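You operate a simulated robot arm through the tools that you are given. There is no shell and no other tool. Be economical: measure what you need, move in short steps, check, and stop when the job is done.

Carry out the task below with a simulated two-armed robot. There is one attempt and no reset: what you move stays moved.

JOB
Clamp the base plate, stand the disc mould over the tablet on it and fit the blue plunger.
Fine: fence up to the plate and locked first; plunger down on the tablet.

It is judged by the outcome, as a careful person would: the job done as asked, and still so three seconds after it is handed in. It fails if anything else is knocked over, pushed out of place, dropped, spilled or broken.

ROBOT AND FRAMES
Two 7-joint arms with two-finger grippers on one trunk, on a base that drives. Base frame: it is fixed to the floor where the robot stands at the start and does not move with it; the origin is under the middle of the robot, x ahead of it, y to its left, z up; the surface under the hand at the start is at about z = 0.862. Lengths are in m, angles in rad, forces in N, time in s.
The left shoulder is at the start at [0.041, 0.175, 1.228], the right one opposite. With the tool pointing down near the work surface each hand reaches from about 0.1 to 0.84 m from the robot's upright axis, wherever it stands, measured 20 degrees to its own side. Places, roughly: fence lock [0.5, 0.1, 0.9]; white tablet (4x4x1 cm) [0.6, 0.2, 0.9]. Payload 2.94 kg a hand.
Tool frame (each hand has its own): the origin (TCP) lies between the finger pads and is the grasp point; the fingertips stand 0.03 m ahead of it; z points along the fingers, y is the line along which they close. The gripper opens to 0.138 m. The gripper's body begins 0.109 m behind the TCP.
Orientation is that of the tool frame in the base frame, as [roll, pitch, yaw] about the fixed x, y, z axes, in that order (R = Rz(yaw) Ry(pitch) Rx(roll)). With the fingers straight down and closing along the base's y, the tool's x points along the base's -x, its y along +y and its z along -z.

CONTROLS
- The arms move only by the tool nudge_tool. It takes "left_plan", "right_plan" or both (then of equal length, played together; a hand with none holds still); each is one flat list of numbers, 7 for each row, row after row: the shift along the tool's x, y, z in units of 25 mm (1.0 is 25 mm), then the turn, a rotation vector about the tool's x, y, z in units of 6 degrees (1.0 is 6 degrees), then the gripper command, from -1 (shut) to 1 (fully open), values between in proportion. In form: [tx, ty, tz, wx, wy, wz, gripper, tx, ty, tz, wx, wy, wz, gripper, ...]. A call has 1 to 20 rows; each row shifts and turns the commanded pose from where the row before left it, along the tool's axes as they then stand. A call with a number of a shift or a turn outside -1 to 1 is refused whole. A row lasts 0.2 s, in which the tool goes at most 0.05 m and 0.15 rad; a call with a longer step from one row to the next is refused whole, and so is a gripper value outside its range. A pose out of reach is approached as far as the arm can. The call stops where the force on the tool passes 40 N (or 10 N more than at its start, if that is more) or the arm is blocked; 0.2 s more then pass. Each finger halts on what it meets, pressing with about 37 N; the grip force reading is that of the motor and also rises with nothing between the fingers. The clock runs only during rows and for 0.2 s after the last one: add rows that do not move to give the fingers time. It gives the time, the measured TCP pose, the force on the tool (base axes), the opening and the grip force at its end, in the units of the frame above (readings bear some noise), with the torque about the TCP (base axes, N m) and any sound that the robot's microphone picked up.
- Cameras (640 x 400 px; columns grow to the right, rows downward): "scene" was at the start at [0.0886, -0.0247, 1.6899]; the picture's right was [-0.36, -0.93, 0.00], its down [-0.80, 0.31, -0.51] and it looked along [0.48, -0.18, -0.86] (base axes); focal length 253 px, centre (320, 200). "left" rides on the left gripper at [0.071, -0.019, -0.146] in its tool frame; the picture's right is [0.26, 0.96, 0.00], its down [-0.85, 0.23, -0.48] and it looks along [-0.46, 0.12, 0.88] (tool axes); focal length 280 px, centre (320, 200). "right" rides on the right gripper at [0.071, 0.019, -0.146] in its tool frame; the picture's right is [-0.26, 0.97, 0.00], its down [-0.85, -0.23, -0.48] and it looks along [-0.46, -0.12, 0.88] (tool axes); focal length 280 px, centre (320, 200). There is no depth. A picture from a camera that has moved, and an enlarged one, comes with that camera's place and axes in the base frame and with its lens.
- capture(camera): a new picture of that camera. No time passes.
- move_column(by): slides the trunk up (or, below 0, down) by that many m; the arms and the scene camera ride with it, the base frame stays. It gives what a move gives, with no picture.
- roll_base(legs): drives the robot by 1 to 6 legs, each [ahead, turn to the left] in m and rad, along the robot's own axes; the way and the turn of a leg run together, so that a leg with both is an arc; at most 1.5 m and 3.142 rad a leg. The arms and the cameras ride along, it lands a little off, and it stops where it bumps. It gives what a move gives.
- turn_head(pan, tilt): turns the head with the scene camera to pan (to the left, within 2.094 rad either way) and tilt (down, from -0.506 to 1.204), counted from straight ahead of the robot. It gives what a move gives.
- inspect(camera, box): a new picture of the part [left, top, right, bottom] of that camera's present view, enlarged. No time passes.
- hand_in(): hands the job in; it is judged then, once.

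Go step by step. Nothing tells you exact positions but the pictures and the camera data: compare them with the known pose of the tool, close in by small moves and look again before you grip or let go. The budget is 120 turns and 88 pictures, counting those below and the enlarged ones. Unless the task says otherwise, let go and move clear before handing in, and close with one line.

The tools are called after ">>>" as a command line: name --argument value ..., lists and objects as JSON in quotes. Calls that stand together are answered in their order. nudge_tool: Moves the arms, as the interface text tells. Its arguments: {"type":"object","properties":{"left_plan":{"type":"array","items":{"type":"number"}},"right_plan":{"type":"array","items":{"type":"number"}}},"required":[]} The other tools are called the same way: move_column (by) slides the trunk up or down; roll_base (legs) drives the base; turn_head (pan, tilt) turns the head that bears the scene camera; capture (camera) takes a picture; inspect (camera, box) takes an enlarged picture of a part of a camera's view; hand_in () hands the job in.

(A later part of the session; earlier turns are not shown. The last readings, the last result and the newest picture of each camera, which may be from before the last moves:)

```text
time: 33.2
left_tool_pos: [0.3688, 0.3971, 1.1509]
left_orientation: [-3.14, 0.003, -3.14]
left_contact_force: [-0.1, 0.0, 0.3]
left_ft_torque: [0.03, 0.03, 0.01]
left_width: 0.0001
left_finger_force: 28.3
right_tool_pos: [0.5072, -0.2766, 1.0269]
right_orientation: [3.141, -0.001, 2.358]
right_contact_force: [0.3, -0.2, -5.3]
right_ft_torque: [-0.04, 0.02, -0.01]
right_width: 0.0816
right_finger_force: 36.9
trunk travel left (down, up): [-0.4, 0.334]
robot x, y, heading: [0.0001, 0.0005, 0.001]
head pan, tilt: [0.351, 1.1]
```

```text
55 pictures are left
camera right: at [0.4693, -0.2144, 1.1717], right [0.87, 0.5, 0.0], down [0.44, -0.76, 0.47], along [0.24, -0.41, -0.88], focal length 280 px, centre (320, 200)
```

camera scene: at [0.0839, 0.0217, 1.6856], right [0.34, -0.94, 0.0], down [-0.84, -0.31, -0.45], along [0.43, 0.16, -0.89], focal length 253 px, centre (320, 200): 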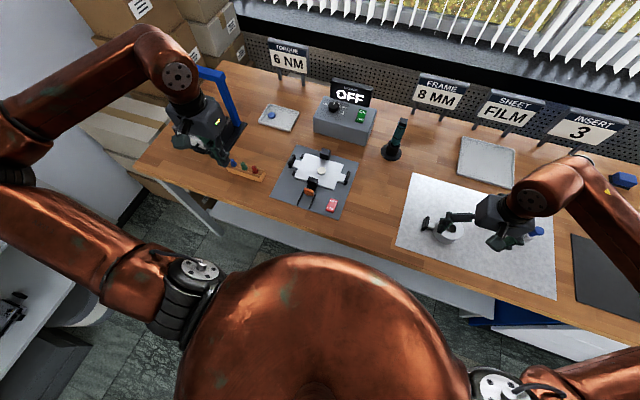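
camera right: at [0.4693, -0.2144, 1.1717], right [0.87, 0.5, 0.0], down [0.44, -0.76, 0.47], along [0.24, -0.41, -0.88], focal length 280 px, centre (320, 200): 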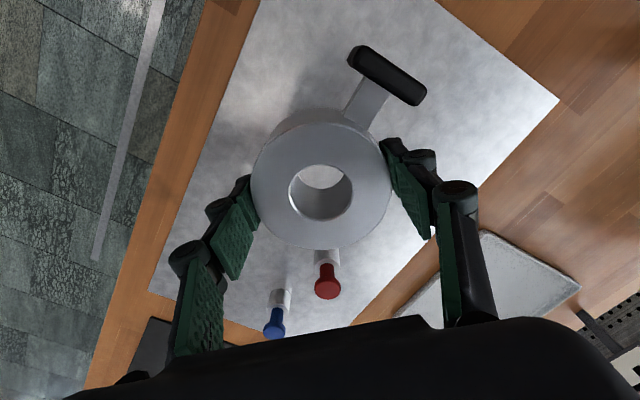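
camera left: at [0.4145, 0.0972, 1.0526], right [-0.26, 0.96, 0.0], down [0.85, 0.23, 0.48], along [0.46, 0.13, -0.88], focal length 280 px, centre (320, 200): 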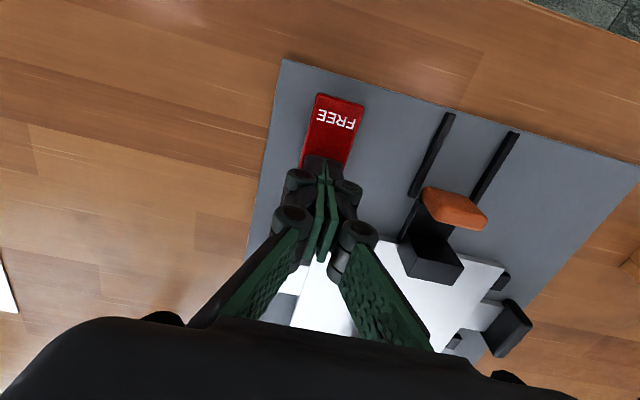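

Held steadily (~0.55 kg), no slip. Carry it left at constant x to about y = 0.12.

>>> nudge_tool --right_plan '[0.5, 0.5, 0, 0, 0, 0, -1, 0.85, 0.85, 0, 0, 0, 0, -1, 0.85, 0.85, 0, 0, 0, 0, -1, 0.85, 0.85, 0, 0, 0, 0, -1, 0.85, 0.85, 0, 0, 0, 0, -1, 0.85, 0.85, 0, 0, 0, 0, -1, 0.85, 0.85, 0, 0, 0, 0, -1, 0.85, 0.85, 0, 0, 0, 0, -1, 0.85, 0.85, 0, 0, 0, 0, -1, 0.85, 0.85, 0, 0, 0, 0, -1, 0.85, 0.85, 0, 0, 0, 0, -1, 0.85, 0.85, 0, 0, 0, 0, -1, 0.85, 0.85, 0, 0, 0, 0, -1, 0.5, 0.5, 0, 0, 0, 0, -1, 0, 0, 0, 0, 0, 0, -1]'

>>> capture --camera "right"

>>> capture --camera "scene"

```text
time: 36.4
left_tool_pos: [0.3701, 0.3976, 1.1501]
left_orientation: [-3.14, 0.003, -3.14]
left_contact_force: [0.3, -0.4, 0.0]
left_ft_torque: [0.01, 0.03, 0.0]
left_width: 0.0
left_finger_force: 28.6
right_tool_pos: [0.5063, 0.1184, 1.0284]
right_orientation: [-3.141, 0.001, 2.356]
right_contact_force: [-0.1, 0.2, -5.2]
right_ft_torque: [-0.03, 0.02, -0.03]
right_width: 0.0814
right_finger_force: 37.5
trunk travel left (down, up): [-0.4, 0.334]
robot x, y, heading: [0.0003, 0.0, -0.003]
head pan, tilt: [0.351, 1.1]
```

```text
54 pictures are left
camera right: at [0.4691, 0.1822, 1.1728], right [0.87, 0.5, 0.0], down [0.44, -0.76, 0.48], along [0.24, -0.41, -0.88], focal length 280 px, centre (320, 200)
```

right: 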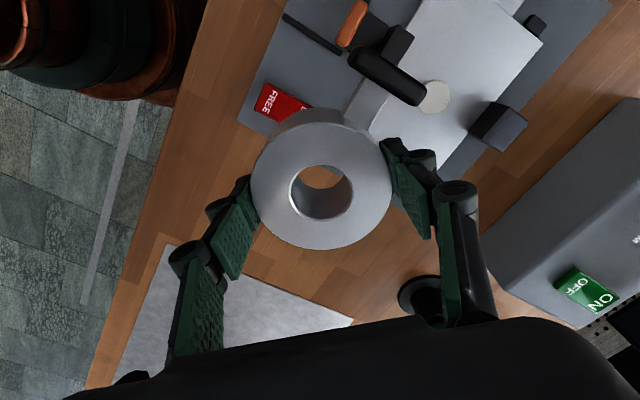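

```text
53 pictures are left
camera scene: at [0.0852, 0.0219, 1.6855], right [0.34, -0.94, 0.0], down [-0.84, -0.31, -0.45], along [0.43, 0.16, -0.89], focal length 253 px, centre (320, 200)
```

scene: 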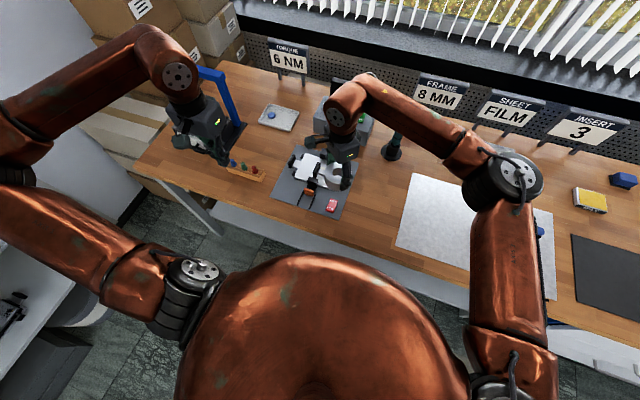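

Arm reaches fine at this yaw. I'll zoom in on the tablet from here.

>>> inspect --camera "right" --box '[330, 0, 550, 140]'

```text
2.86 times, centred on (440, 70) of right
camera zoom: at [0.4691, 0.1822, 1.1728], right [0.87, 0.5, 0.0], down [0.44, -0.76, 0.48], along [0.24, -0.41, -0.88], focal length 801 px, centre (-23, 571)
```

zoom: 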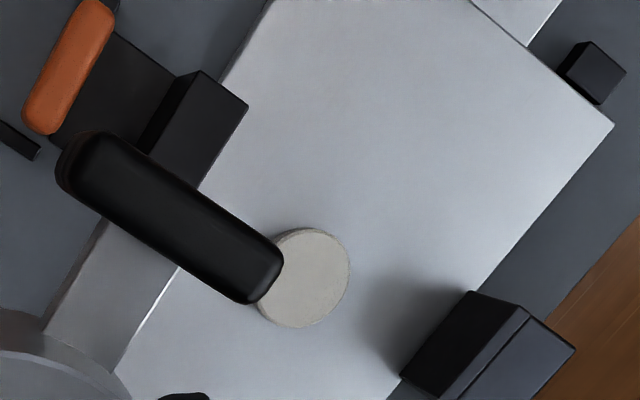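

Tablet ≈ (0.586, 0.200). I'll move the mould above it and look through the hole.

>>> nudge_tool --right_plan '[0.03, 0.7, 0, 0, 0, 0, -1, 0.03, 0.8, 0, 0, 0, 0, -1, 0.03, 0.8, 0, 0, 0, 0, -1, 0.03, 0.8, 0, 0, 0, 0, -1, 0, 0.8, 0, 0, 0, 0, -1, 0, 0.68, 0, 0, 0, 0, -1, 0, 0, 0.8, 0, 0, 0, -1, 0, 0, 0.8, 0, 0, 0, -1, 0, 0, 0, 0, 0, 0, -1]'

>>> inspect --camera "right" --box '[220, 80, 420, 260]'

>>> inspect --camera "scene" --box '[260, 130, 380, 220]'

```text
time: 38.4
left_tool_pos: [0.3692, 0.3984, 1.1501]
left_orientation: [-3.138, 0.003, -3.141]
left_contact_force: [0.0, 0.0, 0.4]
left_ft_torque: [-0.05, 0.02, -0.03]
left_width: 0.0
left_finger_force: 27.9
right_tool_pos: [0.5851, 0.2019, 0.9852]
right_orientation: [-3.142, 0.001, 2.358]
right_contact_force: [-0.3, -0.1, -5.6]
right_ft_torque: [-0.06, -0.01, 0.02]
right_width: 0.0812
right_finger_force: 36.5
trunk travel left (down, up): [-0.4, 0.334]
robot x, y, heading: [0.0006, 0.0011, -0.001]
head pan, tilt: [0.351, 1.1]
```

```text
2.22 times, centred on (320, 170) of right
camera zoom: at [0.548, 0.2654, 1.1314], right [0.87, 0.5, 0.0], down [0.44, -0.76, 0.48], along [0.24, -0.41, -0.88], focal length 623 px, centre (320, 267)
```

zoom: 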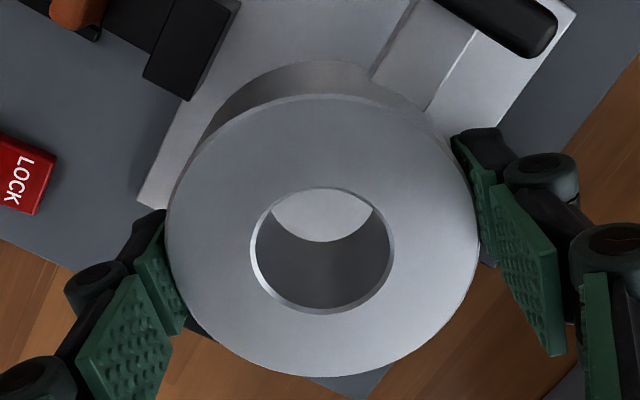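

```text
4.44 times, centred on (320, 175) of scene
camera zoom: at [0.0853, 0.0228, 1.6855], right [0.34, -0.94, 0.0], down [-0.84, -0.31, -0.45], along [0.43, 0.16, -0.89], focal length 1125 px, centre (320, 311)
```

zoom: 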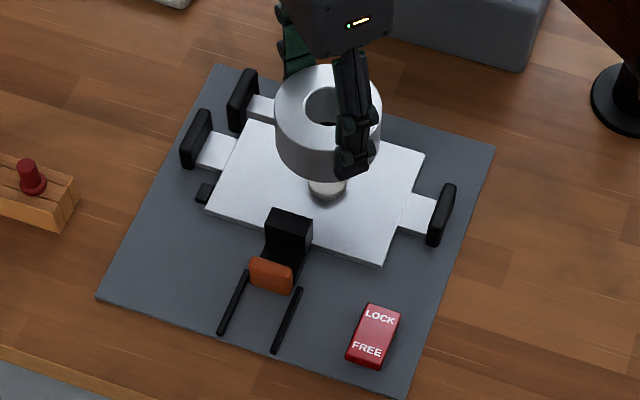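

Looks close. Lower to just above the tablet and look again through the hole and from the scene camera.

>>> nudge_tool --right_plan '[0, 0, 0.5, 0, 0, 0, -1, 0, 0, 0.5, 0, 0, 0, -1, 0, 0, 0.5, 0, 0, 0, -1, 0, 0, 0, 0, 0, 0, -1]'

>>> inspect --camera "right" --box '[270, 140, 370, 240]'

>>> inspect --camera "scene" --box '[280, 135, 360, 195]'

```text
time: 39.4
left_tool_pos: [0.3682, 0.3976, 1.1497]
left_orientation: [-3.137, 0.004, -3.141]
left_contact_force: [-0.2, 0.8, 0.0]
left_ft_torque: [-0.02, -0.02, -0.03]
left_width: 0.0
left_finger_force: 28.3
right_tool_pos: [0.5857, 0.2029, 0.9488]
right_orientation: [-3.139, 0.0, 2.359]
right_contact_force: [0.5, -0.7, -5.8]
right_ft_torque: [0.01, -0.01, 0.01]
right_width: 0.0816
right_finger_force: 36.7
trunk travel left (down, up): [-0.4, 0.334]
robot x, y, heading: [-0.0012, 0.0003, 0.002]
head pan, tilt: [0.351, 1.1]
```

```text
4.00 times, centred on (320, 190) of right
camera zoom: at [0.5475, 0.2652, 1.0938], right [0.87, 0.5, 0.0], down [0.44, -0.76, 0.48], along [0.24, -0.41, -0.88], focal length 1122 px, centre (320, 240)
```

zoom: 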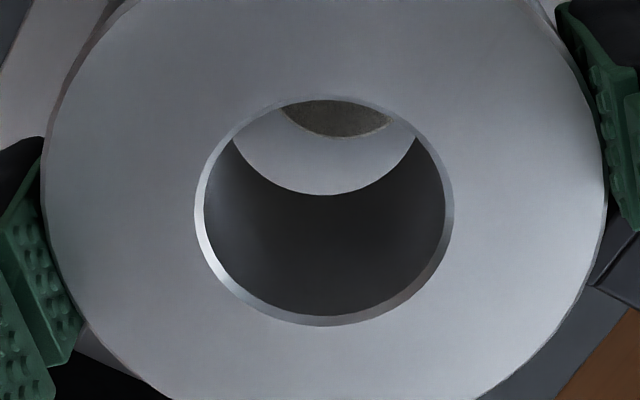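

```text
6.67 times, centred on (320, 165) of scene
camera zoom: at [0.0852, 0.023, 1.6855], right [0.34, -0.94, 0.0], down [-0.84, -0.31, -0.45], along [0.43, 0.16, -0.89], focal length 1688 px, centre (320, 433)
```

zoom: 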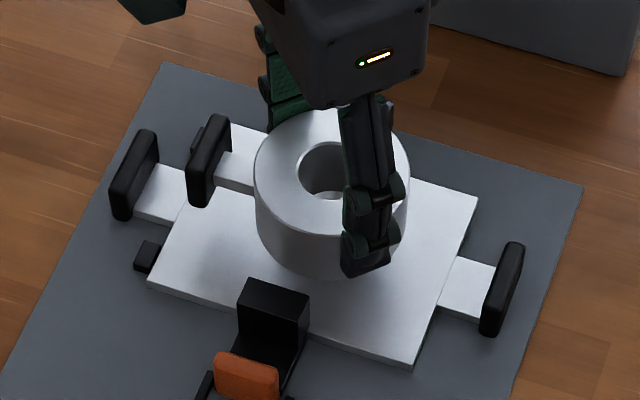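

Tablet edge is visible through the hole with a gap on the far side. Parallax leaves ±2 mm of doubt, so I'll lower 10 mm more and compare again.

>>> nudge_tool --right_plan '[0, 0, 0.2, 0, 0, 0, -1, 0, 0, 0.2, 0, 0, 0, -1, 0, 0, 0, 0, 0, 0, -1]'

>>> inspect --camera "right" --box '[270, 140, 370, 240]'

```text
time: 40.2
left_tool_pos: [0.3688, 0.3971, 1.1497]
left_orientation: [-3.139, 0.004, -3.138]
left_contact_force: [-1.2, -0.4, -0.5]
left_ft_torque: [0.01, -0.03, -0.02]
left_width: 0.0001
left_finger_force: 28.0
right_tool_pos: [0.5852, 0.2024, 0.9397]
right_orientation: [3.14, 0.001, 2.357]
right_contact_force: [-0.3, -0.1, -4.7]
right_ft_torque: [-0.03, -0.02, 0.02]
right_width: 0.0816
right_finger_force: 37.1
trunk travel left (down, up): [-0.4, 0.334]
robot x, y, heading: [0.0007, 0.0006, 0.001]
head pan, tilt: [0.351, 1.1]
```

```text
4.00 times, centred on (320, 190) of right
camera zoom: at [0.5479, 0.2654, 1.0844], right [0.87, 0.5, 0.0], down [0.44, -0.76, 0.48], along [0.24, -0.41, -0.88], focal length 1122 px, centre (320, 240)
```

zoom: 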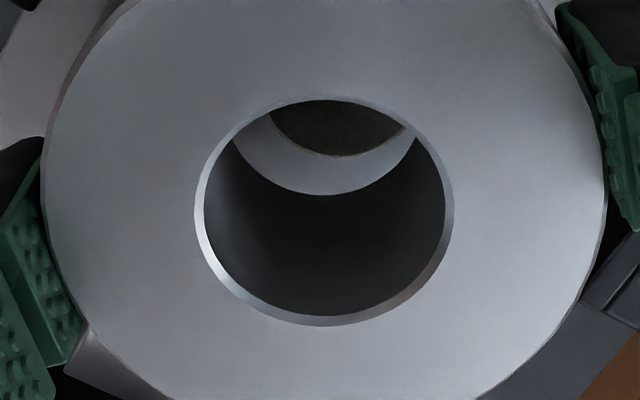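

Lateral offset seems ~2–3 mm. Zoom in more for a precise arc measurement.

>>> inspect --camera "right" --box '[300, 150, 344, 194]'

```text
9.09 times, centred on (322, 172) of right
camera zoom: at [0.5479, 0.2654, 1.0844], right [0.87, 0.5, 0.0], down [0.44, -0.76, 0.48], along [0.24, -0.41, -0.88], focal length 2549 px, centre (302, 454)
```

zoom: 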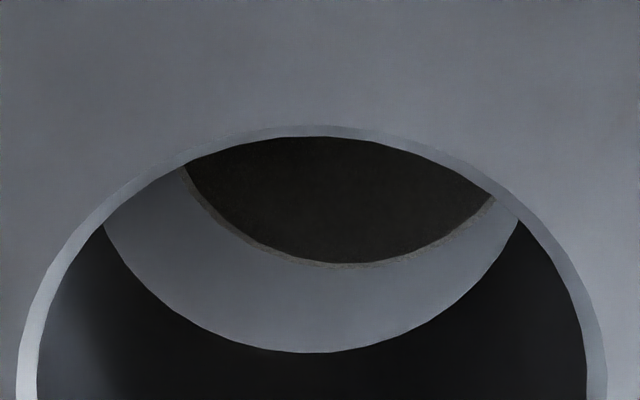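

Tablet is about 3 mm off sideways. Correct, lower 5 mm, and look again.

>>> nudge_tool --right_plan '[-0.09, 0.1, 0, 0, 0, 0, -1, 0, 0, 0.2, 0, 0, 0, -1, 0, 0, 0, 0, 0, 0, -1, 0, 0, 0, 0, 0, 0, -1]'

>>> inspect --camera "right" --box '[300, 150, 344, 194]'

```text
time: 41.2
left_tool_pos: [0.3687, 0.3983, 1.1504]
left_orientation: [-3.139, 0.002, -3.141]
left_contact_force: [0.2, 0.5, -0.4]
left_ft_torque: [0.01, 0.01, 0.03]
left_width: 0.0
left_finger_force: 28.5
right_tool_pos: [0.5877, 0.2031, 0.9344]
right_orientation: [-3.141, 0.0, 2.357]
right_contact_force: [-0.8, 0.4, -5.9]
right_ft_torque: [-0.02, 0.02, -0.03]
right_width: 0.0814
right_finger_force: 37.1
trunk travel left (down, up): [-0.4, 0.334]
robot x, y, heading: [-0.0015, 0.0019, -0.0]
head pan, tilt: [0.351, 1.1]
```

```text
9.09 times, centred on (322, 172) of right
camera zoom: at [0.5512, 0.2659, 1.0792], right [0.87, 0.5, 0.0], down [0.44, -0.76, 0.48], along [0.24, -0.41, -0.88], focal length 2549 px, centre (302, 454)
```

zoom: 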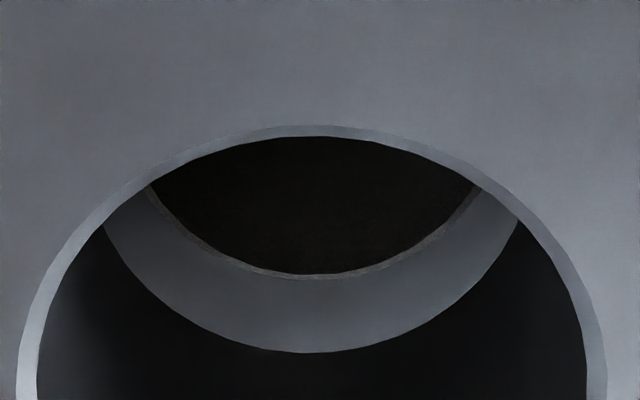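

Lateral now matches (313 vs 311). Lower 5 mm more and re-check the fore-aft gap.

>>> nudge_tool --right_plan '[0, 0, 0.1, 0, 0, 0, -1, 0, 0, 0.1, 0, 0, 0, -1, 0, 0, 0, 0, 0, 0, -1, 0, 0, 0, 0, 0, 0, -1]'

>>> inspect --camera "right" --box '[300, 150, 344, 194]'

```text
time: 42.2
left_tool_pos: [0.3683, 0.3992, 1.1493]
left_orientation: [-3.141, 0.004, -3.139]
left_contact_force: [1.2, -0.1, -0.2]
left_ft_torque: [0.01, 0.04, 0.03]
left_width: 0.0001
left_finger_force: 28.5
right_tool_pos: [0.5885, 0.2016, 0.9296]
right_orientation: [-3.14, -0.001, 2.357]
right_contact_force: [0.5, -0.6, -5.6]
right_ft_torque: [-0.04, 0.02, 0.01]
right_width: 0.0813
right_finger_force: 37.0
trunk travel left (down, up): [-0.4, 0.334]
robot x, y, heading: [-0.0041, -0.0011, -0.003]
head pan, tilt: [0.351, 1.1]
```

```text
9.09 times, centred on (322, 172) of right
camera zoom: at [0.5513, 0.2656, 1.0745], right [0.87, 0.5, 0.0], down [0.44, -0.76, 0.48], along [0.24, -0.41, -0.88], focal length 2549 px, centre (302, 454)
```

zoom: 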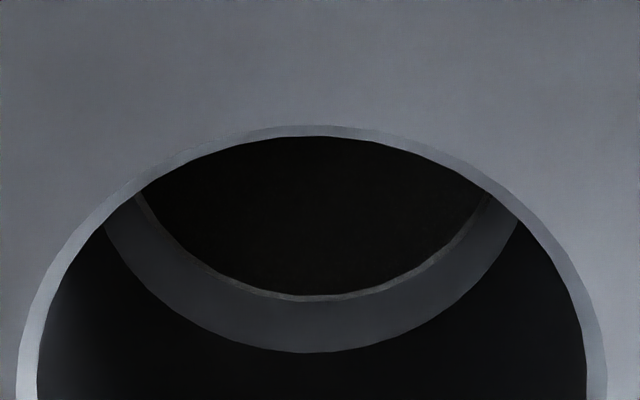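

Still no contact; the gap is converging well. Lower 3 mm more.

>>> nudge_tool --right_plan '[0, 0, 0.06, 0, 0, 0, -1, 0, 0, 0.06, 0, 0, 0, -1, 0, 0, 0, 0, 0, 0, -1, 0, 0, 0, 0, 0, 0, -1]'

>>> inspect --camera "right" --box '[300, 150, 344, 194]'

```text
time: 43.2
left_tool_pos: [0.3684, 0.3984, 1.1498]
left_orientation: [-3.139, 0.004, -3.139]
left_contact_force: [-0.3, -0.5, 0.0]
left_ft_torque: [0.0, 0.01, 0.0]
left_width: 0.0
left_finger_force: 28.5
right_tool_pos: [0.5888, 0.2016, 0.9271]
right_orientation: [-3.141, -0.001, 2.359]
right_contact_force: [-0.4, 0.4, -5.4]
right_ft_torque: [-0.01, 0.01, 0.0]
right_width: 0.0815
right_finger_force: 37.0
trunk travel left (down, up): [-0.4, 0.334]
robot x, y, heading: [0.0032, -0.0024, -0.003]
head pan, tilt: [0.351, 1.1]
```

```text
9.09 times, centred on (322, 172) of right
camera zoom: at [0.5512, 0.2653, 1.0716], right [0.87, 0.5, 0.0], down [0.44, -0.76, 0.48], along [0.24, -0.41, -0.88], focal length 2549 px, centre (302, 454)
```

zoom: 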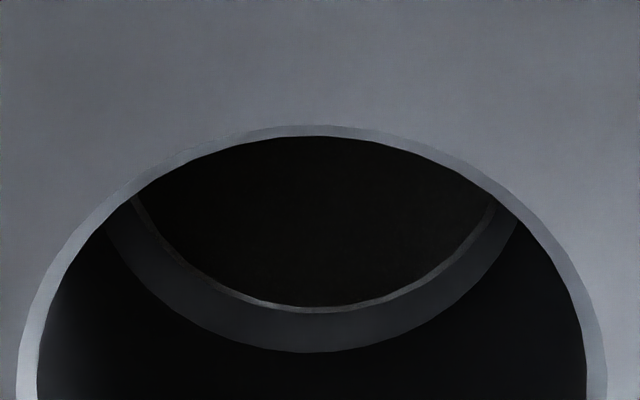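

Continue lowering in small increments, watching force.

>>> nudge_tool --right_plan '[0, 0, 0.06, 0, 0, 0, -1, 0, 0, 0.06, 0, 0, 0, -1, 0, 0, 0, 0, 0, 0, -1, 0, 0, 0, 0, 0, 0, -1]'

>>> inspect --camera "right" --box '[300, 150, 344, 194]'

```text
time: 44.2
left_tool_pos: [0.3684, 0.3982, 1.1495]
left_orientation: [-3.139, 0.004, -3.14]
left_contact_force: [0.2, -0.1, -0.4]
left_ft_torque: [-0.02, 0.02, -0.01]
left_width: 0.0001
left_finger_force: 28.7
right_tool_pos: [0.5886, 0.2029, 0.9238]
right_orientation: [-3.14, 0.001, 2.358]
right_contact_force: [-0.3, -0.7, -5.8]
right_ft_torque: [0.0, 0.02, 0.0]
right_width: 0.0813
right_finger_force: 37.5
trunk travel left (down, up): [-0.4, 0.334]
robot x, y, heading: [-0.0018, 0.0001, -0.006]
head pan, tilt: [0.351, 1.1]
```

```text
9.09 times, centred on (322, 172) of right
camera zoom: at [0.5512, 0.2653, 1.0683], right [0.87, 0.5, 0.0], down [0.44, -0.76, 0.48], along [0.24, -0.41, -0.88], focal length 2549 px, centre (302, 454)
```

zoom: 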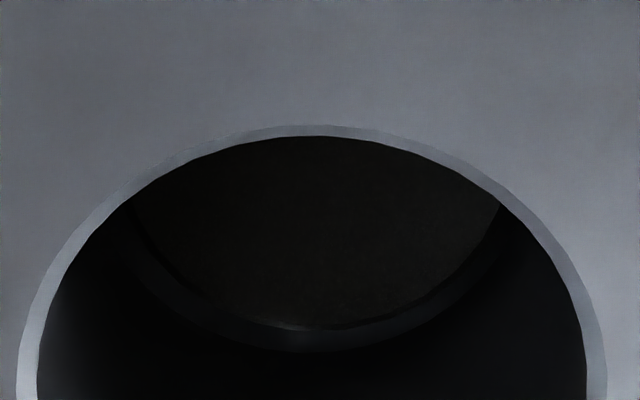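

Alignment remains good (far gap ≈2 mm). Continue down gently to seat on the plate.

>>> nudge_tool --right_plan '[0, 0, 0.05, 0, 0, 0, -1, 0, 0, 0.05, 0, 0, 0, -1, 0, 0, 0.05, 0, 0, 0, -1, 0, 0, 0, 0, 0, 0, -1]'

>>> inspect --camera "right" --box '[300, 150, 344, 194]'

```text
time: 45.2
left_tool_pos: [0.3682, 0.3981, 1.1491]
left_orientation: [-3.138, 0.003, -3.139]
left_contact_force: [-0.1, -0.1, 1.0]
left_ft_torque: [0.02, 0.0, 0.03]
left_width: 0.0
left_finger_force: 28.2
right_tool_pos: [0.588, 0.2016, 0.9206]
right_orientation: [3.141, 0.0, 2.36]
right_contact_force: [-0.2, 0.0, -6.2]
right_ft_torque: [-0.03, -0.03, 0.01]
right_width: 0.0816
right_finger_force: 36.9
trunk travel left (down, up): [-0.4, 0.334]
robot x, y, heading: [-0.0034, -0.0012, 0.001]
head pan, tilt: [0.351, 1.1]
```

```text
9.09 times, centred on (322, 172) of right
camera zoom: at [0.5511, 0.2652, 1.0649], right [0.87, 0.5, 0.0], down [0.44, -0.76, 0.48], along [0.24, -0.41, -0.88], focal length 2549 px, centre (302, 454)
```

zoom: 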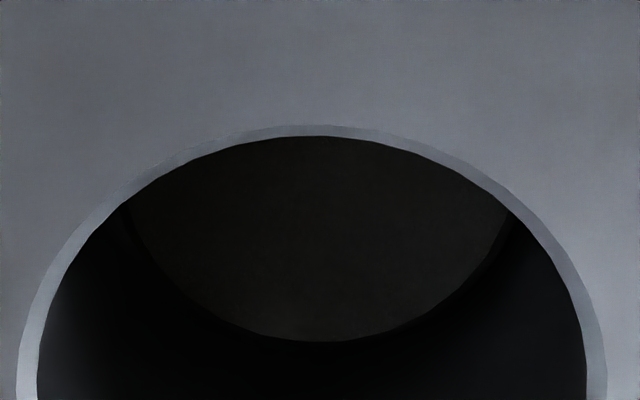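

No contact and tablet appears inside the bore. Continue down until it seats.

>>> nudge_tool --right_plan '[0, 0, 0.06, 0, 0, 0, -1, 0, 0, 0.06, 0, 0, 0, -1, 0, 0, 0.06, 0, 0, 0, -1, 0, 0, 0, 0, 0, 0, -1]'

>>> inspect --camera "right" --box '[300, 150, 344, 194]'

>>> inspect --camera "scene" --box '[280, 135, 360, 195]'

```text
time: 46.2
left_tool_pos: [0.3692, 0.3985, 1.1505]
left_orientation: [-3.137, 0.004, -3.14]
left_contact_force: [0.2, 0.4, 0.2]
left_ft_torque: [0.01, 0.0, 0.05]
left_width: 0.0
left_finger_force: 28.7
right_tool_pos: [0.589, 0.2013, 0.9173]
right_orientation: [3.139, -0.001, 2.355]
right_contact_force: [3.6, 1.2, 9.5]
right_ft_torque: [-0.43, 0.1, 0.1]
right_width: 0.0815
right_finger_force: 36.9
trunk travel left (down, up): [-0.4, 0.334]
robot x, y, heading: [0.001, -0.0026, -0.001]
head pan, tilt: [0.351, 1.1]
```

```text
9.09 times, centred on (322, 172) of right
camera zoom: at [0.5506, 0.2651, 1.0622], right [0.87, 0.5, 0.0], down [0.44, -0.76, 0.48], along [0.24, -0.41, -0.88], focal length 2549 px, centre (302, 454)
```

zoom: 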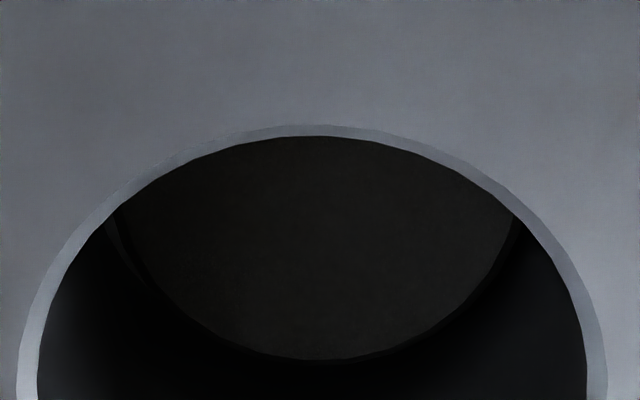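

```text
6.67 times, centred on (320, 165) of scene
camera zoom: at [0.0843, 0.0226, 1.6857], right [0.34, -0.94, 0.0], down [-0.84, -0.31, -0.45], along [0.43, 0.16, -0.89], focal length 1688 px, centre (320, 433)
```

zoom: 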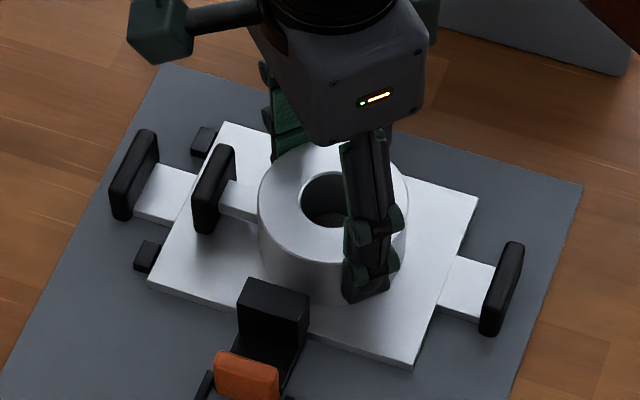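

Seated: contact force switched to +9.5 N and the tablet edge now shows above the bottom rim, inside the bore. Release, then rise.

>>> nudge_tool --right_plan '[0, 0, -0.03, 0, 0, 0, 0.3, 0, 0, 0, 0, 0, 0, 0.5, 0, 0, 0, 0, 0, 0, 0.65, 0, 0, 0, 0, 0, 0, 0.65, 0, 0, -0.3, 0, 0, 0, 0.65, 0, 0, -0.6, 0, 0, 0, 0.65, 0, 0, -0.8, 0, 0, 0, 0.65, 0, 0, -0.8, 0, 0, 0, 0.65, 0, 0, -0.8, 0, 0, 0, 0.65, 0, 0, -0.8, 0, 0, 0, 0.65, 0, 0, 0, 0, 0, 0, 0.65]'

>>> capture --camera "right"

>>> inspect --camera "right" --box '[280, 100, 370, 160]'

```text
time: 48.6
left_tool_pos: [0.3691, 0.3979, 1.1498]
left_orientation: [-3.138, 0.003, -3.141]
left_contact_force: [-0.2, -0.1, 0.3]
left_ft_torque: [-0.04, -0.01, 0.03]
left_width: 0.0001
left_finger_force: 28.4
right_tool_pos: [0.588, 0.2026, 1.0179]
right_orientation: [-3.139, 0.002, 2.357]
right_contact_force: [0.4, 0.1, -0.4]
right_ft_torque: [0.02, 0.0, -0.02]
right_width: 0.1138
right_finger_force: 0.1
trunk travel left (down, up): [-0.4, 0.334]
robot x, y, heading: [0.0008, -0.0018, 0.006]
head pan, tilt: [0.351, 1.1]
```

```text
38 pictures are left
camera right: at [0.5515, 0.2653, 1.164], right [0.87, 0.5, 0.0], down [0.44, -0.76, 0.48], along [0.24, -0.41, -0.88], focal length 280 px, centre (320, 200)
```

right: 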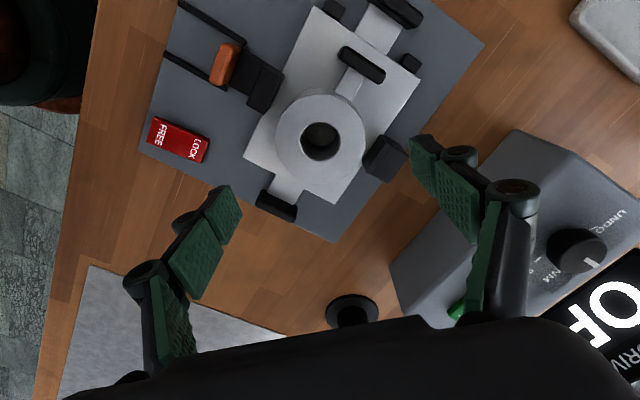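

```text
6.67 times, centred on (325, 130) of right
camera zoom: at [0.5515, 0.2653, 1.164], right [0.87, 0.5, 0.0], down [0.44, -0.76, 0.48], along [0.24, -0.41, -0.88], focal length 1869 px, centre (287, 667)
```

zoom: 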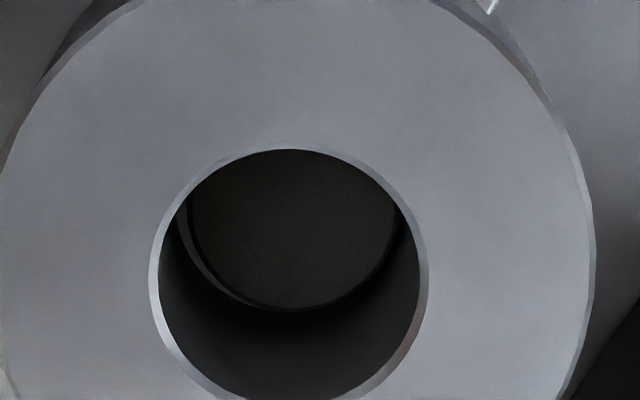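

The mould stands over the tablet, released cleanly. Now carry the right hand back at height towards the blue plunger.

>>> nudge_tool --right_plan '[0, 0, -0.8, 0, 0, 0, 0.65, -0.5, -0.5, -0.8, 0, 0, 0, 0.65, -0.9, -0.9, 0, 0, 0, 0, 0.65, -0.95, -0.95, 0, 0, 0, 0, 0.65, -0.95, -0.95, 0, 0, 0, 0, 0.65, -0.95, -0.95, 0, 0, 0, 0, 0.65, -0.95, -0.95, 0, 0, 0, 0, 0.65, -0.95, -0.95, 0, 0, 0, 0, 0.65, -0.95, -0.95, 0, 0, 0, 0, 0.65, -0.95, -0.95, 0, 0, 0, 0, 0.65, -0.95, -0.95, 0, 0, 0, 0, 0.65, -0.95, -0.95, 0, 0, 0, 0, 0.65, -0.95, -0.95, 0, 0, 0, 0, 0.65, -0.95, -0.95, 0, 0, 0, 0, 0.65, -0.95, -0.95, 0, 0, 0, 0, 0.65, -0.95, -0.95, 0, 0, 0, 0, 0.65, -0.95, -0.95, 0, 0, 0, 0, 0.65, -0.95, -0.95, 0, 0, 0, 0, 0.65, -0.95, -0.95, 0, 0, 0, 0, 0.65, 0, 0, 0, 0, 0, 0, 0.65]'

>>> nudge_tool --right_plan '[-0.9, -0.9, 0, 0, 0, 0, 0.65, -0.9, -0.9, 0, 0, 0, 0, 0.65, -0.7, -0.7, 0, 0, 0, 0, 0.65, 0, 0, 0, 0, 0, 0, 0.65]'

>>> capture --camera "right"

```text
time: 52.8
left_tool_pos: [0.3681, 0.3981, 1.1496]
left_orientation: [-3.139, 0.005, -3.139]
left_contact_force: [0.5, -0.1, 0.7]
left_ft_torque: [-0.06, -0.02, 0.0]
left_width: 0.0003
left_finger_force: 28.3
right_tool_pos: [0.5895, -0.3862, 1.0596]
right_orientation: [3.141, 0.0, 2.359]
right_contact_force: [-0.5, 0.0, 0.2]
right_ft_torque: [-0.01, 0.0, 0.02]
right_width: 0.114
right_finger_force: 0.0
trunk travel left (down, up): [-0.4, 0.334]
robot x, y, heading: [0.0016, -0.0016, -0.003]
head pan, tilt: [0.351, 1.1]
```

```text
time: 53.8
left_tool_pos: [0.3689, 0.3981, 1.1491]
left_orientation: [-3.137, 0.003, -3.14]
left_contact_force: [1.2, 0.5, -0.6]
left_ft_torque: [-0.02, 0.02, -0.01]
left_width: 0.0
left_finger_force: 28.1
right_tool_pos: [0.5893, -0.4754, 1.0601]
right_orientation: [-3.141, -0.002, 2.358]
right_contact_force: [0.8, -0.3, 0.7]
right_ft_torque: [0.03, 0.0, 0.04]
right_width: 0.114
right_finger_force: 0.0
trunk travel left (down, up): [-0.4, 0.334]
robot x, y, heading: [-0.0014, -0.003, 0.006]
head pan, tilt: [0.351, 1.1]
```

```text
36 pictures are left
camera right: at [0.5519, -0.4113, 1.2041], right [0.87, 0.5, 0.0], down [0.44, -0.76, 0.48], along [0.24, -0.41, -0.88], focal length 280 px, centre (320, 200)
```

right: 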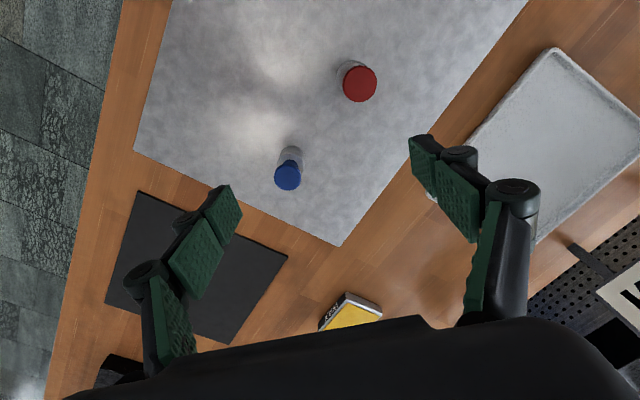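

>>> inspect --camera "right" --box '[250, 40, 400, 210]'

>>> turn_head --pan -0.5 --tilt 0.95

>>> capture --camera "scene"

```text
2.35 times, centred on (325, 125) of right
camera zoom: at [0.5519, -0.4113, 1.2041], right [0.87, 0.5, 0.0], down [0.44, -0.76, 0.48], along [0.24, -0.41, -0.88], focal length 660 px, centre (308, 376)
```

zoom: 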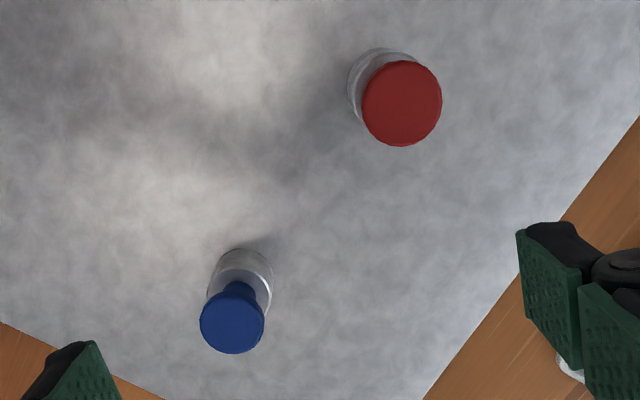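

```text
time: 55.0
left_tool_pos: [0.3674, 0.3973, 1.1504]
left_orientation: [-3.139, 0.002, -3.138]
left_contact_force: [0.0, 0.0, -0.1]
left_ft_torque: [0.03, -0.03, 0.0]
left_width: 0.0001
left_finger_force: 28.3
right_tool_pos: [0.589, -0.4752, 1.0588]
right_orientation: [-3.141, -0.001, 2.357]
right_contact_force: [-1.0, 0.2, 0.3]
right_ft_torque: [0.01, -0.04, 0.06]
right_width: 0.1137
right_finger_force: 0.0
trunk travel left (down, up): [-0.4, 0.334]
robot x, y, heading: [0.0019, -0.0042, 0.002]
head pan, tilt: [-0.499, 0.949]
```

```text
34 pictures are left
camera scene: at [0.0892, -0.0349, 1.6958], right [-0.48, -0.88, 0.0], down [-0.71, 0.39, -0.58], along [0.51, -0.28, -0.81], focal length 253 px, centre (320, 200)
```

scene: 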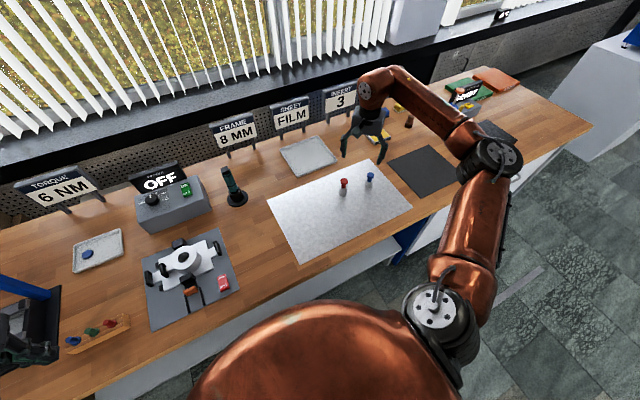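

Blue plunger: body Ø≈34 mm, cap top z≈0.923, centre ≈(0.586, −0.538). Move above it, partly close, descend to z≈0.97 and look.

>>> nudge_tool --right_plan '[-0.56, -0.63, 0, 0, 0, 0, 0.2, -0.56, -0.63, 0, 0, 0, 0, 0.2, -0.56, -0.62, 0, 0, 0, 0, 0.2, 0, 0, 0.7, 0, 0, 0, 0.2, 0, 0, 0.7, 0, 0, 0, 0.2, 0, 0, 0.7, 0, 0, 0, 0.2, 0, 0, 0.7, 0, 0, 0, 0.2, 0, 0, 0.6, 0, 0, 0, 0.2, 0, 0, 0, 0, 0, 0, 0.2]'

>>> inspect --camera "right" --box '[220, 80, 420, 240]'

```text
time: 57.0
left_tool_pos: [0.3678, 0.3976, 1.1503]
left_orientation: [-3.138, 0.004, -3.14]
left_contact_force: [-0.7, -0.3, -0.4]
left_ft_torque: [0.0, 0.02, 0.0]
left_width: 0.0001
left_finger_force: 28.7
right_tool_pos: [0.5852, -0.5382, 0.972]
right_orientation: [-3.141, -0.001, 2.357]
right_contact_force: [-0.2, -0.3, 0.9]
right_ft_torque: [0.02, -0.01, -0.02]
right_width: 0.0825
right_finger_force: 0.1
trunk travel left (down, up): [-0.4, 0.334]
robot x, y, heading: [0.0, 0.0022, 0.0]
head pan, tilt: [-0.499, 0.949]
```

```text
2.50 times, centred on (320, 160) of right
camera zoom: at [0.5472, -0.4747, 1.1181], right [0.87, 0.5, 0.0], down [0.44, -0.76, 0.48], along [0.24, -0.41, -0.88], focal length 701 px, centre (320, 300)
```

zoom: 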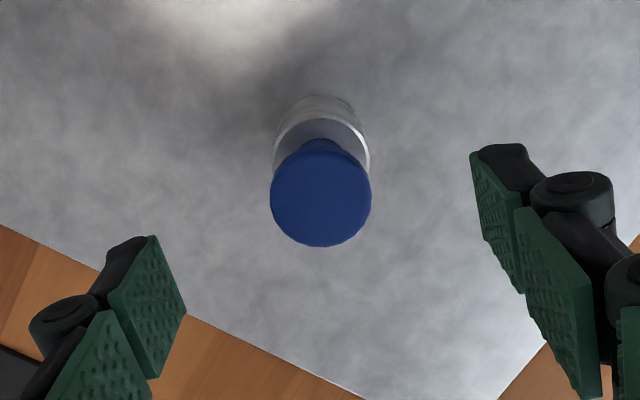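

Centred within 2 mm. Correct, descend to TCP z≈0.935 (tips between cap and body top), and close on the cap.

>>> nudge_tool --right_plan '[0.08, 0.02, 0.5, 0, 0, 0, 0.2, 0, 0, 0.5, 0, 0, 0, 0.2, 0, 0, 0.48, 0, 0, 0, 0.2, 0, 0, 0, 0, 0, 0, 0, 0, 0, 0, 0, 0, 0, -0.2, 0, 0, 0, 0, 0, 0, -0.4, 0, 0, 0, 0, 0, 0, -0.6, 0, 0, 0, 0, 0, 0, -1, 0, 0, 0, 0, 0, 0, -1, 0, 0, 0, 0, 0, 0, -1]'

>>> inspect --camera "right" --box '[220, 80, 420, 240]'

```text
time: 59.2
left_tool_pos: [0.3689, 0.3966, 1.1518]
left_orientation: [-3.14, 0.003, -3.14]
left_contact_force: [-1.5, -1.1, -0.4]
left_ft_torque: [0.01, 0.02, 0.02]
left_width: 0.0
left_finger_force: 27.8
right_tool_pos: [0.5825, -0.5363, 0.937]
right_orientation: [-3.141, -0.001, 2.358]
right_contact_force: [-0.3, -0.8, 0.9]
right_ft_torque: [-0.02, 0.02, -0.01]
right_width: 0.0279
right_finger_force: 37.0
trunk travel left (down, up): [-0.4, 0.334]
robot x, y, heading: [-0.0043, -0.0018, -0.003]
head pan, tilt: [-0.499, 0.949]
```

```text
2.50 times, centred on (320, 160) of right
camera zoom: at [0.5466, -0.4731, 1.0815], right [0.87, 0.5, 0.0], down [0.44, -0.76, 0.47], along [0.24, -0.41, -0.88], focal length 701 px, centre (320, 300)
```

zoom: 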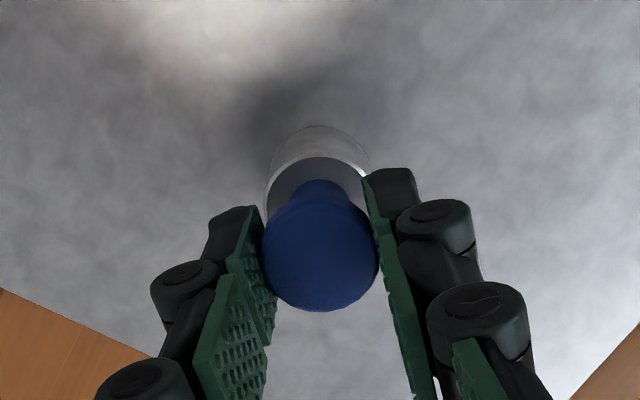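

Gripped (28 mm). Lift gently and check it hangs straight.

>>> nudge_tool --right_plan '[0, 0, -0.3, 0, 0, 0, -1, 0, 0, -0.5, 0, 0, 0, -1, 0, 0, -0.8, 0, 0, 0, -1, 0, 0, -0.8, 0, 0, 0, -1, 0, 0, -0.8, 0, 0, 0, -1, 0, 0, -0.8, 0, 0, 0, -1, 0, 0, -0.6, 0, 0, 0, -1, 0, 0, 0, 0, 0, 0, -1]'

>>> inspect --camera "right" --box '[220, 80, 420, 240]'

```text
time: 61.0
left_tool_pos: [0.3686, 0.3966, 1.151]
left_orientation: [-3.14, 0.003, -3.139]
left_contact_force: [0.3, 0.0, -0.1]
left_ft_torque: [0.0, 0.02, 0.0]
left_width: 0.0
left_finger_force: 28.3
right_tool_pos: [0.583, -0.5369, 1.0517]
right_orientation: [-3.14, -0.002, 2.359]
right_contact_force: [0.4, -0.1, -1.1]
right_ft_torque: [0.0, -0.01, 0.01]
right_width: 0.0277
right_finger_force: 37.2
trunk travel left (down, up): [-0.4, 0.334]
robot x, y, heading: [0.0015, 0.0007, 0.001]
head pan, tilt: [-0.499, 0.949]
```

```text
2.50 times, centred on (320, 160) of right
camera zoom: at [0.5465, -0.4735, 1.1966], right [0.87, 0.5, 0.0], down [0.44, -0.76, 0.47], along [0.24, -0.41, -0.88], focal length 701 px, centre (320, 300)
```

zoom: 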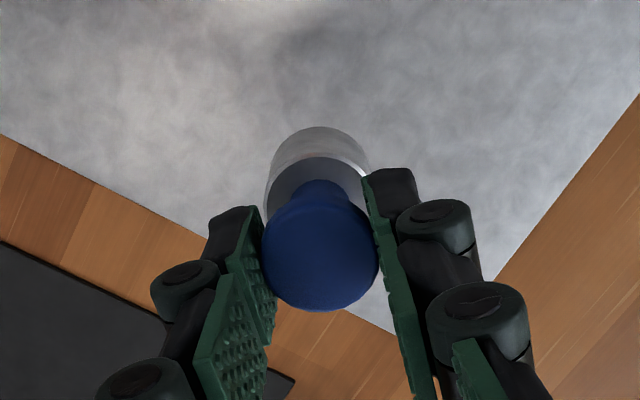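

Plunger held vertical. Carry it back over the mould at height, in two calls, and turn the head to watch.

>>> nudge_tool --right_plan '[0.5, 0.5, 0, 0, 0, 0, -1, 0.9, 0.915, 0, 0, 0, 0, -1, 0.9, 0.915, 0, 0, 0, 0, -1, 0.9, 0.915, 0, 0, 0, 0, -1, 0.9, 0.915, 0, 0, 0, 0, -1, 0.9, 0.915, 0, 0, 0, 0, -1, 0.9, 0.915, 0, 0, 0, 0, -1, 0.9, 0.915, 0, 0, 0, 0, -1, 0.9, 0.915, 0, 0, 0, 0, -1, 0.9, 0.915, 0, 0, 0, 0, -1, 0.9, 0.915, 0, 0, 0, 0, -1, 0.9, 0.915, 0, 0, 0, 0, -1, 0.9, 0.915, 0, 0, 0, 0, -1, 0.9, 0.915, 0, 0, 0, 0, -1, 0.9, 0.915, 0, 0, 0, 0, -1, 0.9, 0.915, 0, 0, 0, 0, -1, 0.9, 0.915, 0, 0, 0, 0, -1, 0.9, 0.915, 0, 0, 0, 0, -1, 0.9, 0.915, 0, 0, 0, 0, -1, 0, 0, 0, 0, 0, 0, -1]'

>>> nudge_tool --right_plan '[0.9, 0.915, 0, 0, 0, 0, -1, 0.9, 0.915, 0, 0, 0, 0, -1, 0.9, 0.915, 0, 0, 0, 0, -1, 0.7, 0.7, 0, 0, 0, 0, -1, 0.4, 0.4, 0, 0, 0, 0, -1, 0, 0, 0, 0, 0, 0, -1, 0, 0, 0, 0, 0, 0, -1]'

>>> turn_head --pan 0.35 --tilt 1.1

>>> capture --camera "right"

>>> inspect --camera "scene" --box '[260, 120, 380, 210]'

```text
time: 65.2
left_tool_pos: [0.3692, 0.3969, 1.1501]
left_orientation: [-3.14, 0.004, -3.139]
left_contact_force: [0.1, -0.7, -1.3]
left_ft_torque: [0.04, 0.01, -0.05]
left_width: 0.0002
left_finger_force: 28.5
right_tool_pos: [0.5885, 0.0592, 1.0517]
right_orientation: [3.141, -0.002, 2.358]
right_contact_force: [1.3, 0.3, -0.5]
right_ft_torque: [0.02, 0.02, 0.0]
right_width: 0.0276
right_finger_force: 37.0
trunk travel left (down, up): [-0.4, 0.334]
robot x, y, heading: [-0.001, 0.0017, -0.005]
head pan, tilt: [-0.499, 0.949]
```

```text
time: 66.8
left_tool_pos: [0.3684, 0.3986, 1.1503]
left_orientation: [-3.139, 0.003, -3.14]
left_contact_force: [0.6, -0.9, -0.4]
left_ft_torque: [0.0, 0.02, 0.01]
left_width: 0.0
left_finger_force: 28.6
right_tool_pos: [0.5892, 0.1958, 1.0523]
right_orientation: [-3.141, 0.0, 2.357]
right_contact_force: [-0.6, -0.8, -1.3]
right_ft_torque: [-0.01, 0.01, 0.0]
right_width: 0.0275
right_finger_force: 37.3
trunk travel left (down, up): [-0.4, 0.334]
robot x, y, heading: [-0.0022, -0.0001, -0.003]
head pan, tilt: [-0.499, 0.949]
```

```text
time: 67.9
left_tool_pos: [0.3694, 0.3975, 1.1503]
left_orientation: [-3.138, 0.004, -3.138]
left_contact_force: [0.2, -0.4, -1.0]
left_ft_torque: [-0.04, -0.04, -0.01]
left_width: 0.0
left_finger_force: 28.6
right_tool_pos: [0.5893, 0.197, 1.0518]
right_orientation: [3.141, 0.0, 2.358]
right_contact_force: [0.9, -0.6, -0.3]
right_ft_torque: [0.01, 0.0, -0.01]
right_width: 0.0274
right_finger_force: 36.9
trunk travel left (down, up): [-0.4, 0.334]
robot x, y, heading: [0.0002, -0.0034, -0.001]
head pan, tilt: [0.351, 1.1]
```

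```text
30 pictures are left
camera right: at [0.552, 0.2584, 1.1971], right [0.87, 0.5, 0.0], down [0.44, -0.76, 0.48], along [0.24, -0.41, -0.88], focal length 280 px, centre (320, 200)
```

right: 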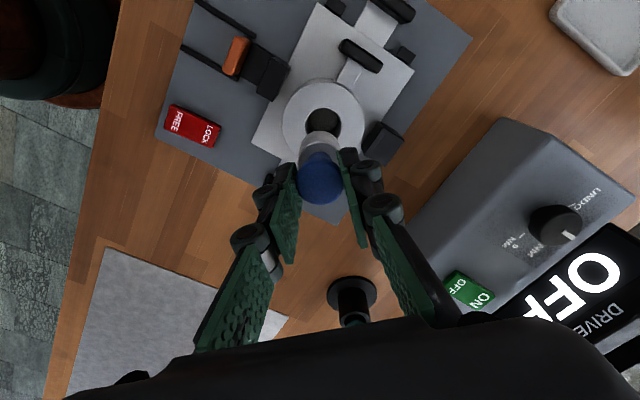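

```text
4.44 times, centred on (320, 165) of scene
camera zoom: at [0.085, 0.0227, 1.6856], right [0.34, -0.94, 0.0], down [-0.84, -0.31, -0.45], along [0.43, 0.16, -0.89], focal length 1125 px, centre (320, 356)
```

zoom: 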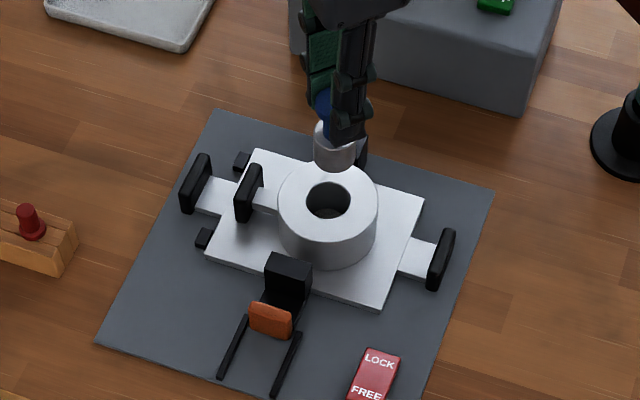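

Needs ~6 mm more in +y. Adjust and lower to ~10 mm above the bore, then check alignment.

>>> nudge_tool --right_plan '[0.19, 0.16, 0, 0, 0, 0, -1, 0, 0, 0.6, 0, 0, 0, -1, 0, 0, 0.6, 0, 0, 0, -1, 0, 0, 0.5, 0, 0, 0, -1, 0, 0, 0.3, 0, 0, 0, -1, 0, 0, 0, 0, 0, 0, -1, 0, 0, 0, 0, 0, 0, -1]'

>>> inspect --camera "right" --box '[250, 90, 390, 200]'

>>> inspect --camera "scene" --box '[285, 130, 355, 180]'

```text
time: 69.5
left_tool_pos: [0.3688, 0.3985, 1.1507]
left_orientation: [-3.139, 0.003, 3.141]
left_contact_force: [0.3, 0.3, 0.8]
left_ft_torque: [-0.01, -0.01, -0.03]
left_width: 0.0002
left_finger_force: 28.0
right_tool_pos: [0.5889, 0.202, 1.0011]
right_orientation: [-3.141, 0.0, 2.358]
right_contact_force: [0.7, -0.3, -0.7]
right_ft_torque: [-0.03, 0.02, -0.04]
right_width: 0.0273
right_finger_force: 37.3
trunk travel left (down, up): [-0.4, 0.334]
robot x, y, heading: [0.0008, 0.0004, 0.003]
head pan, tilt: [0.351, 1.1]
```

```text
3.64 times, centred on (320, 145) of right
camera zoom: at [0.5517, 0.265, 1.1466], right [0.87, 0.5, 0.0], down [0.44, -0.76, 0.48], along [0.24, -0.41, -0.88], focal length 1020 px, centre (320, 400)
```

zoom: 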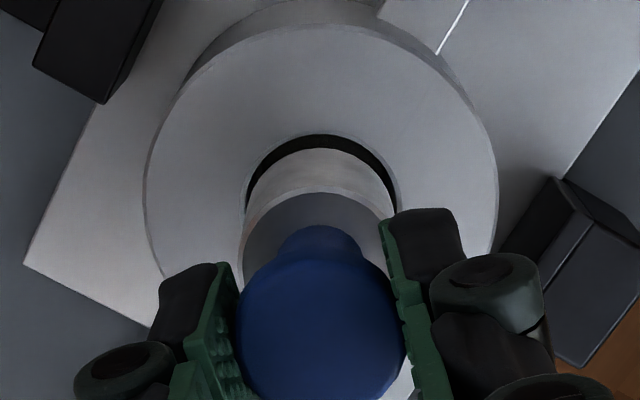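

```text
8.00 times, centred on (320, 155) of scene
camera zoom: at [0.085, 0.0227, 1.6855], right [0.34, -0.94, 0.0], down [-0.84, -0.31, -0.45], along [0.43, 0.16, -0.89], focal length 2025 px, centre (320, 560)
```

zoom: 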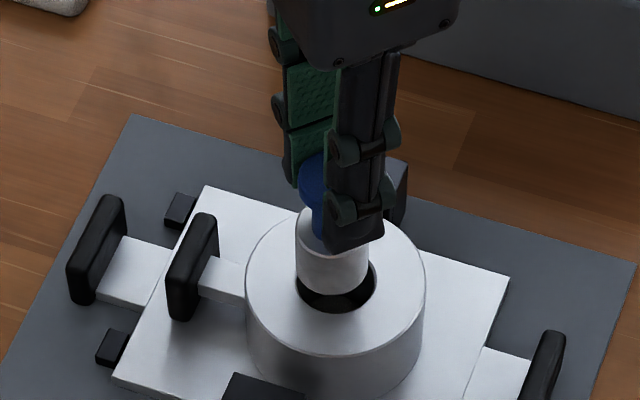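

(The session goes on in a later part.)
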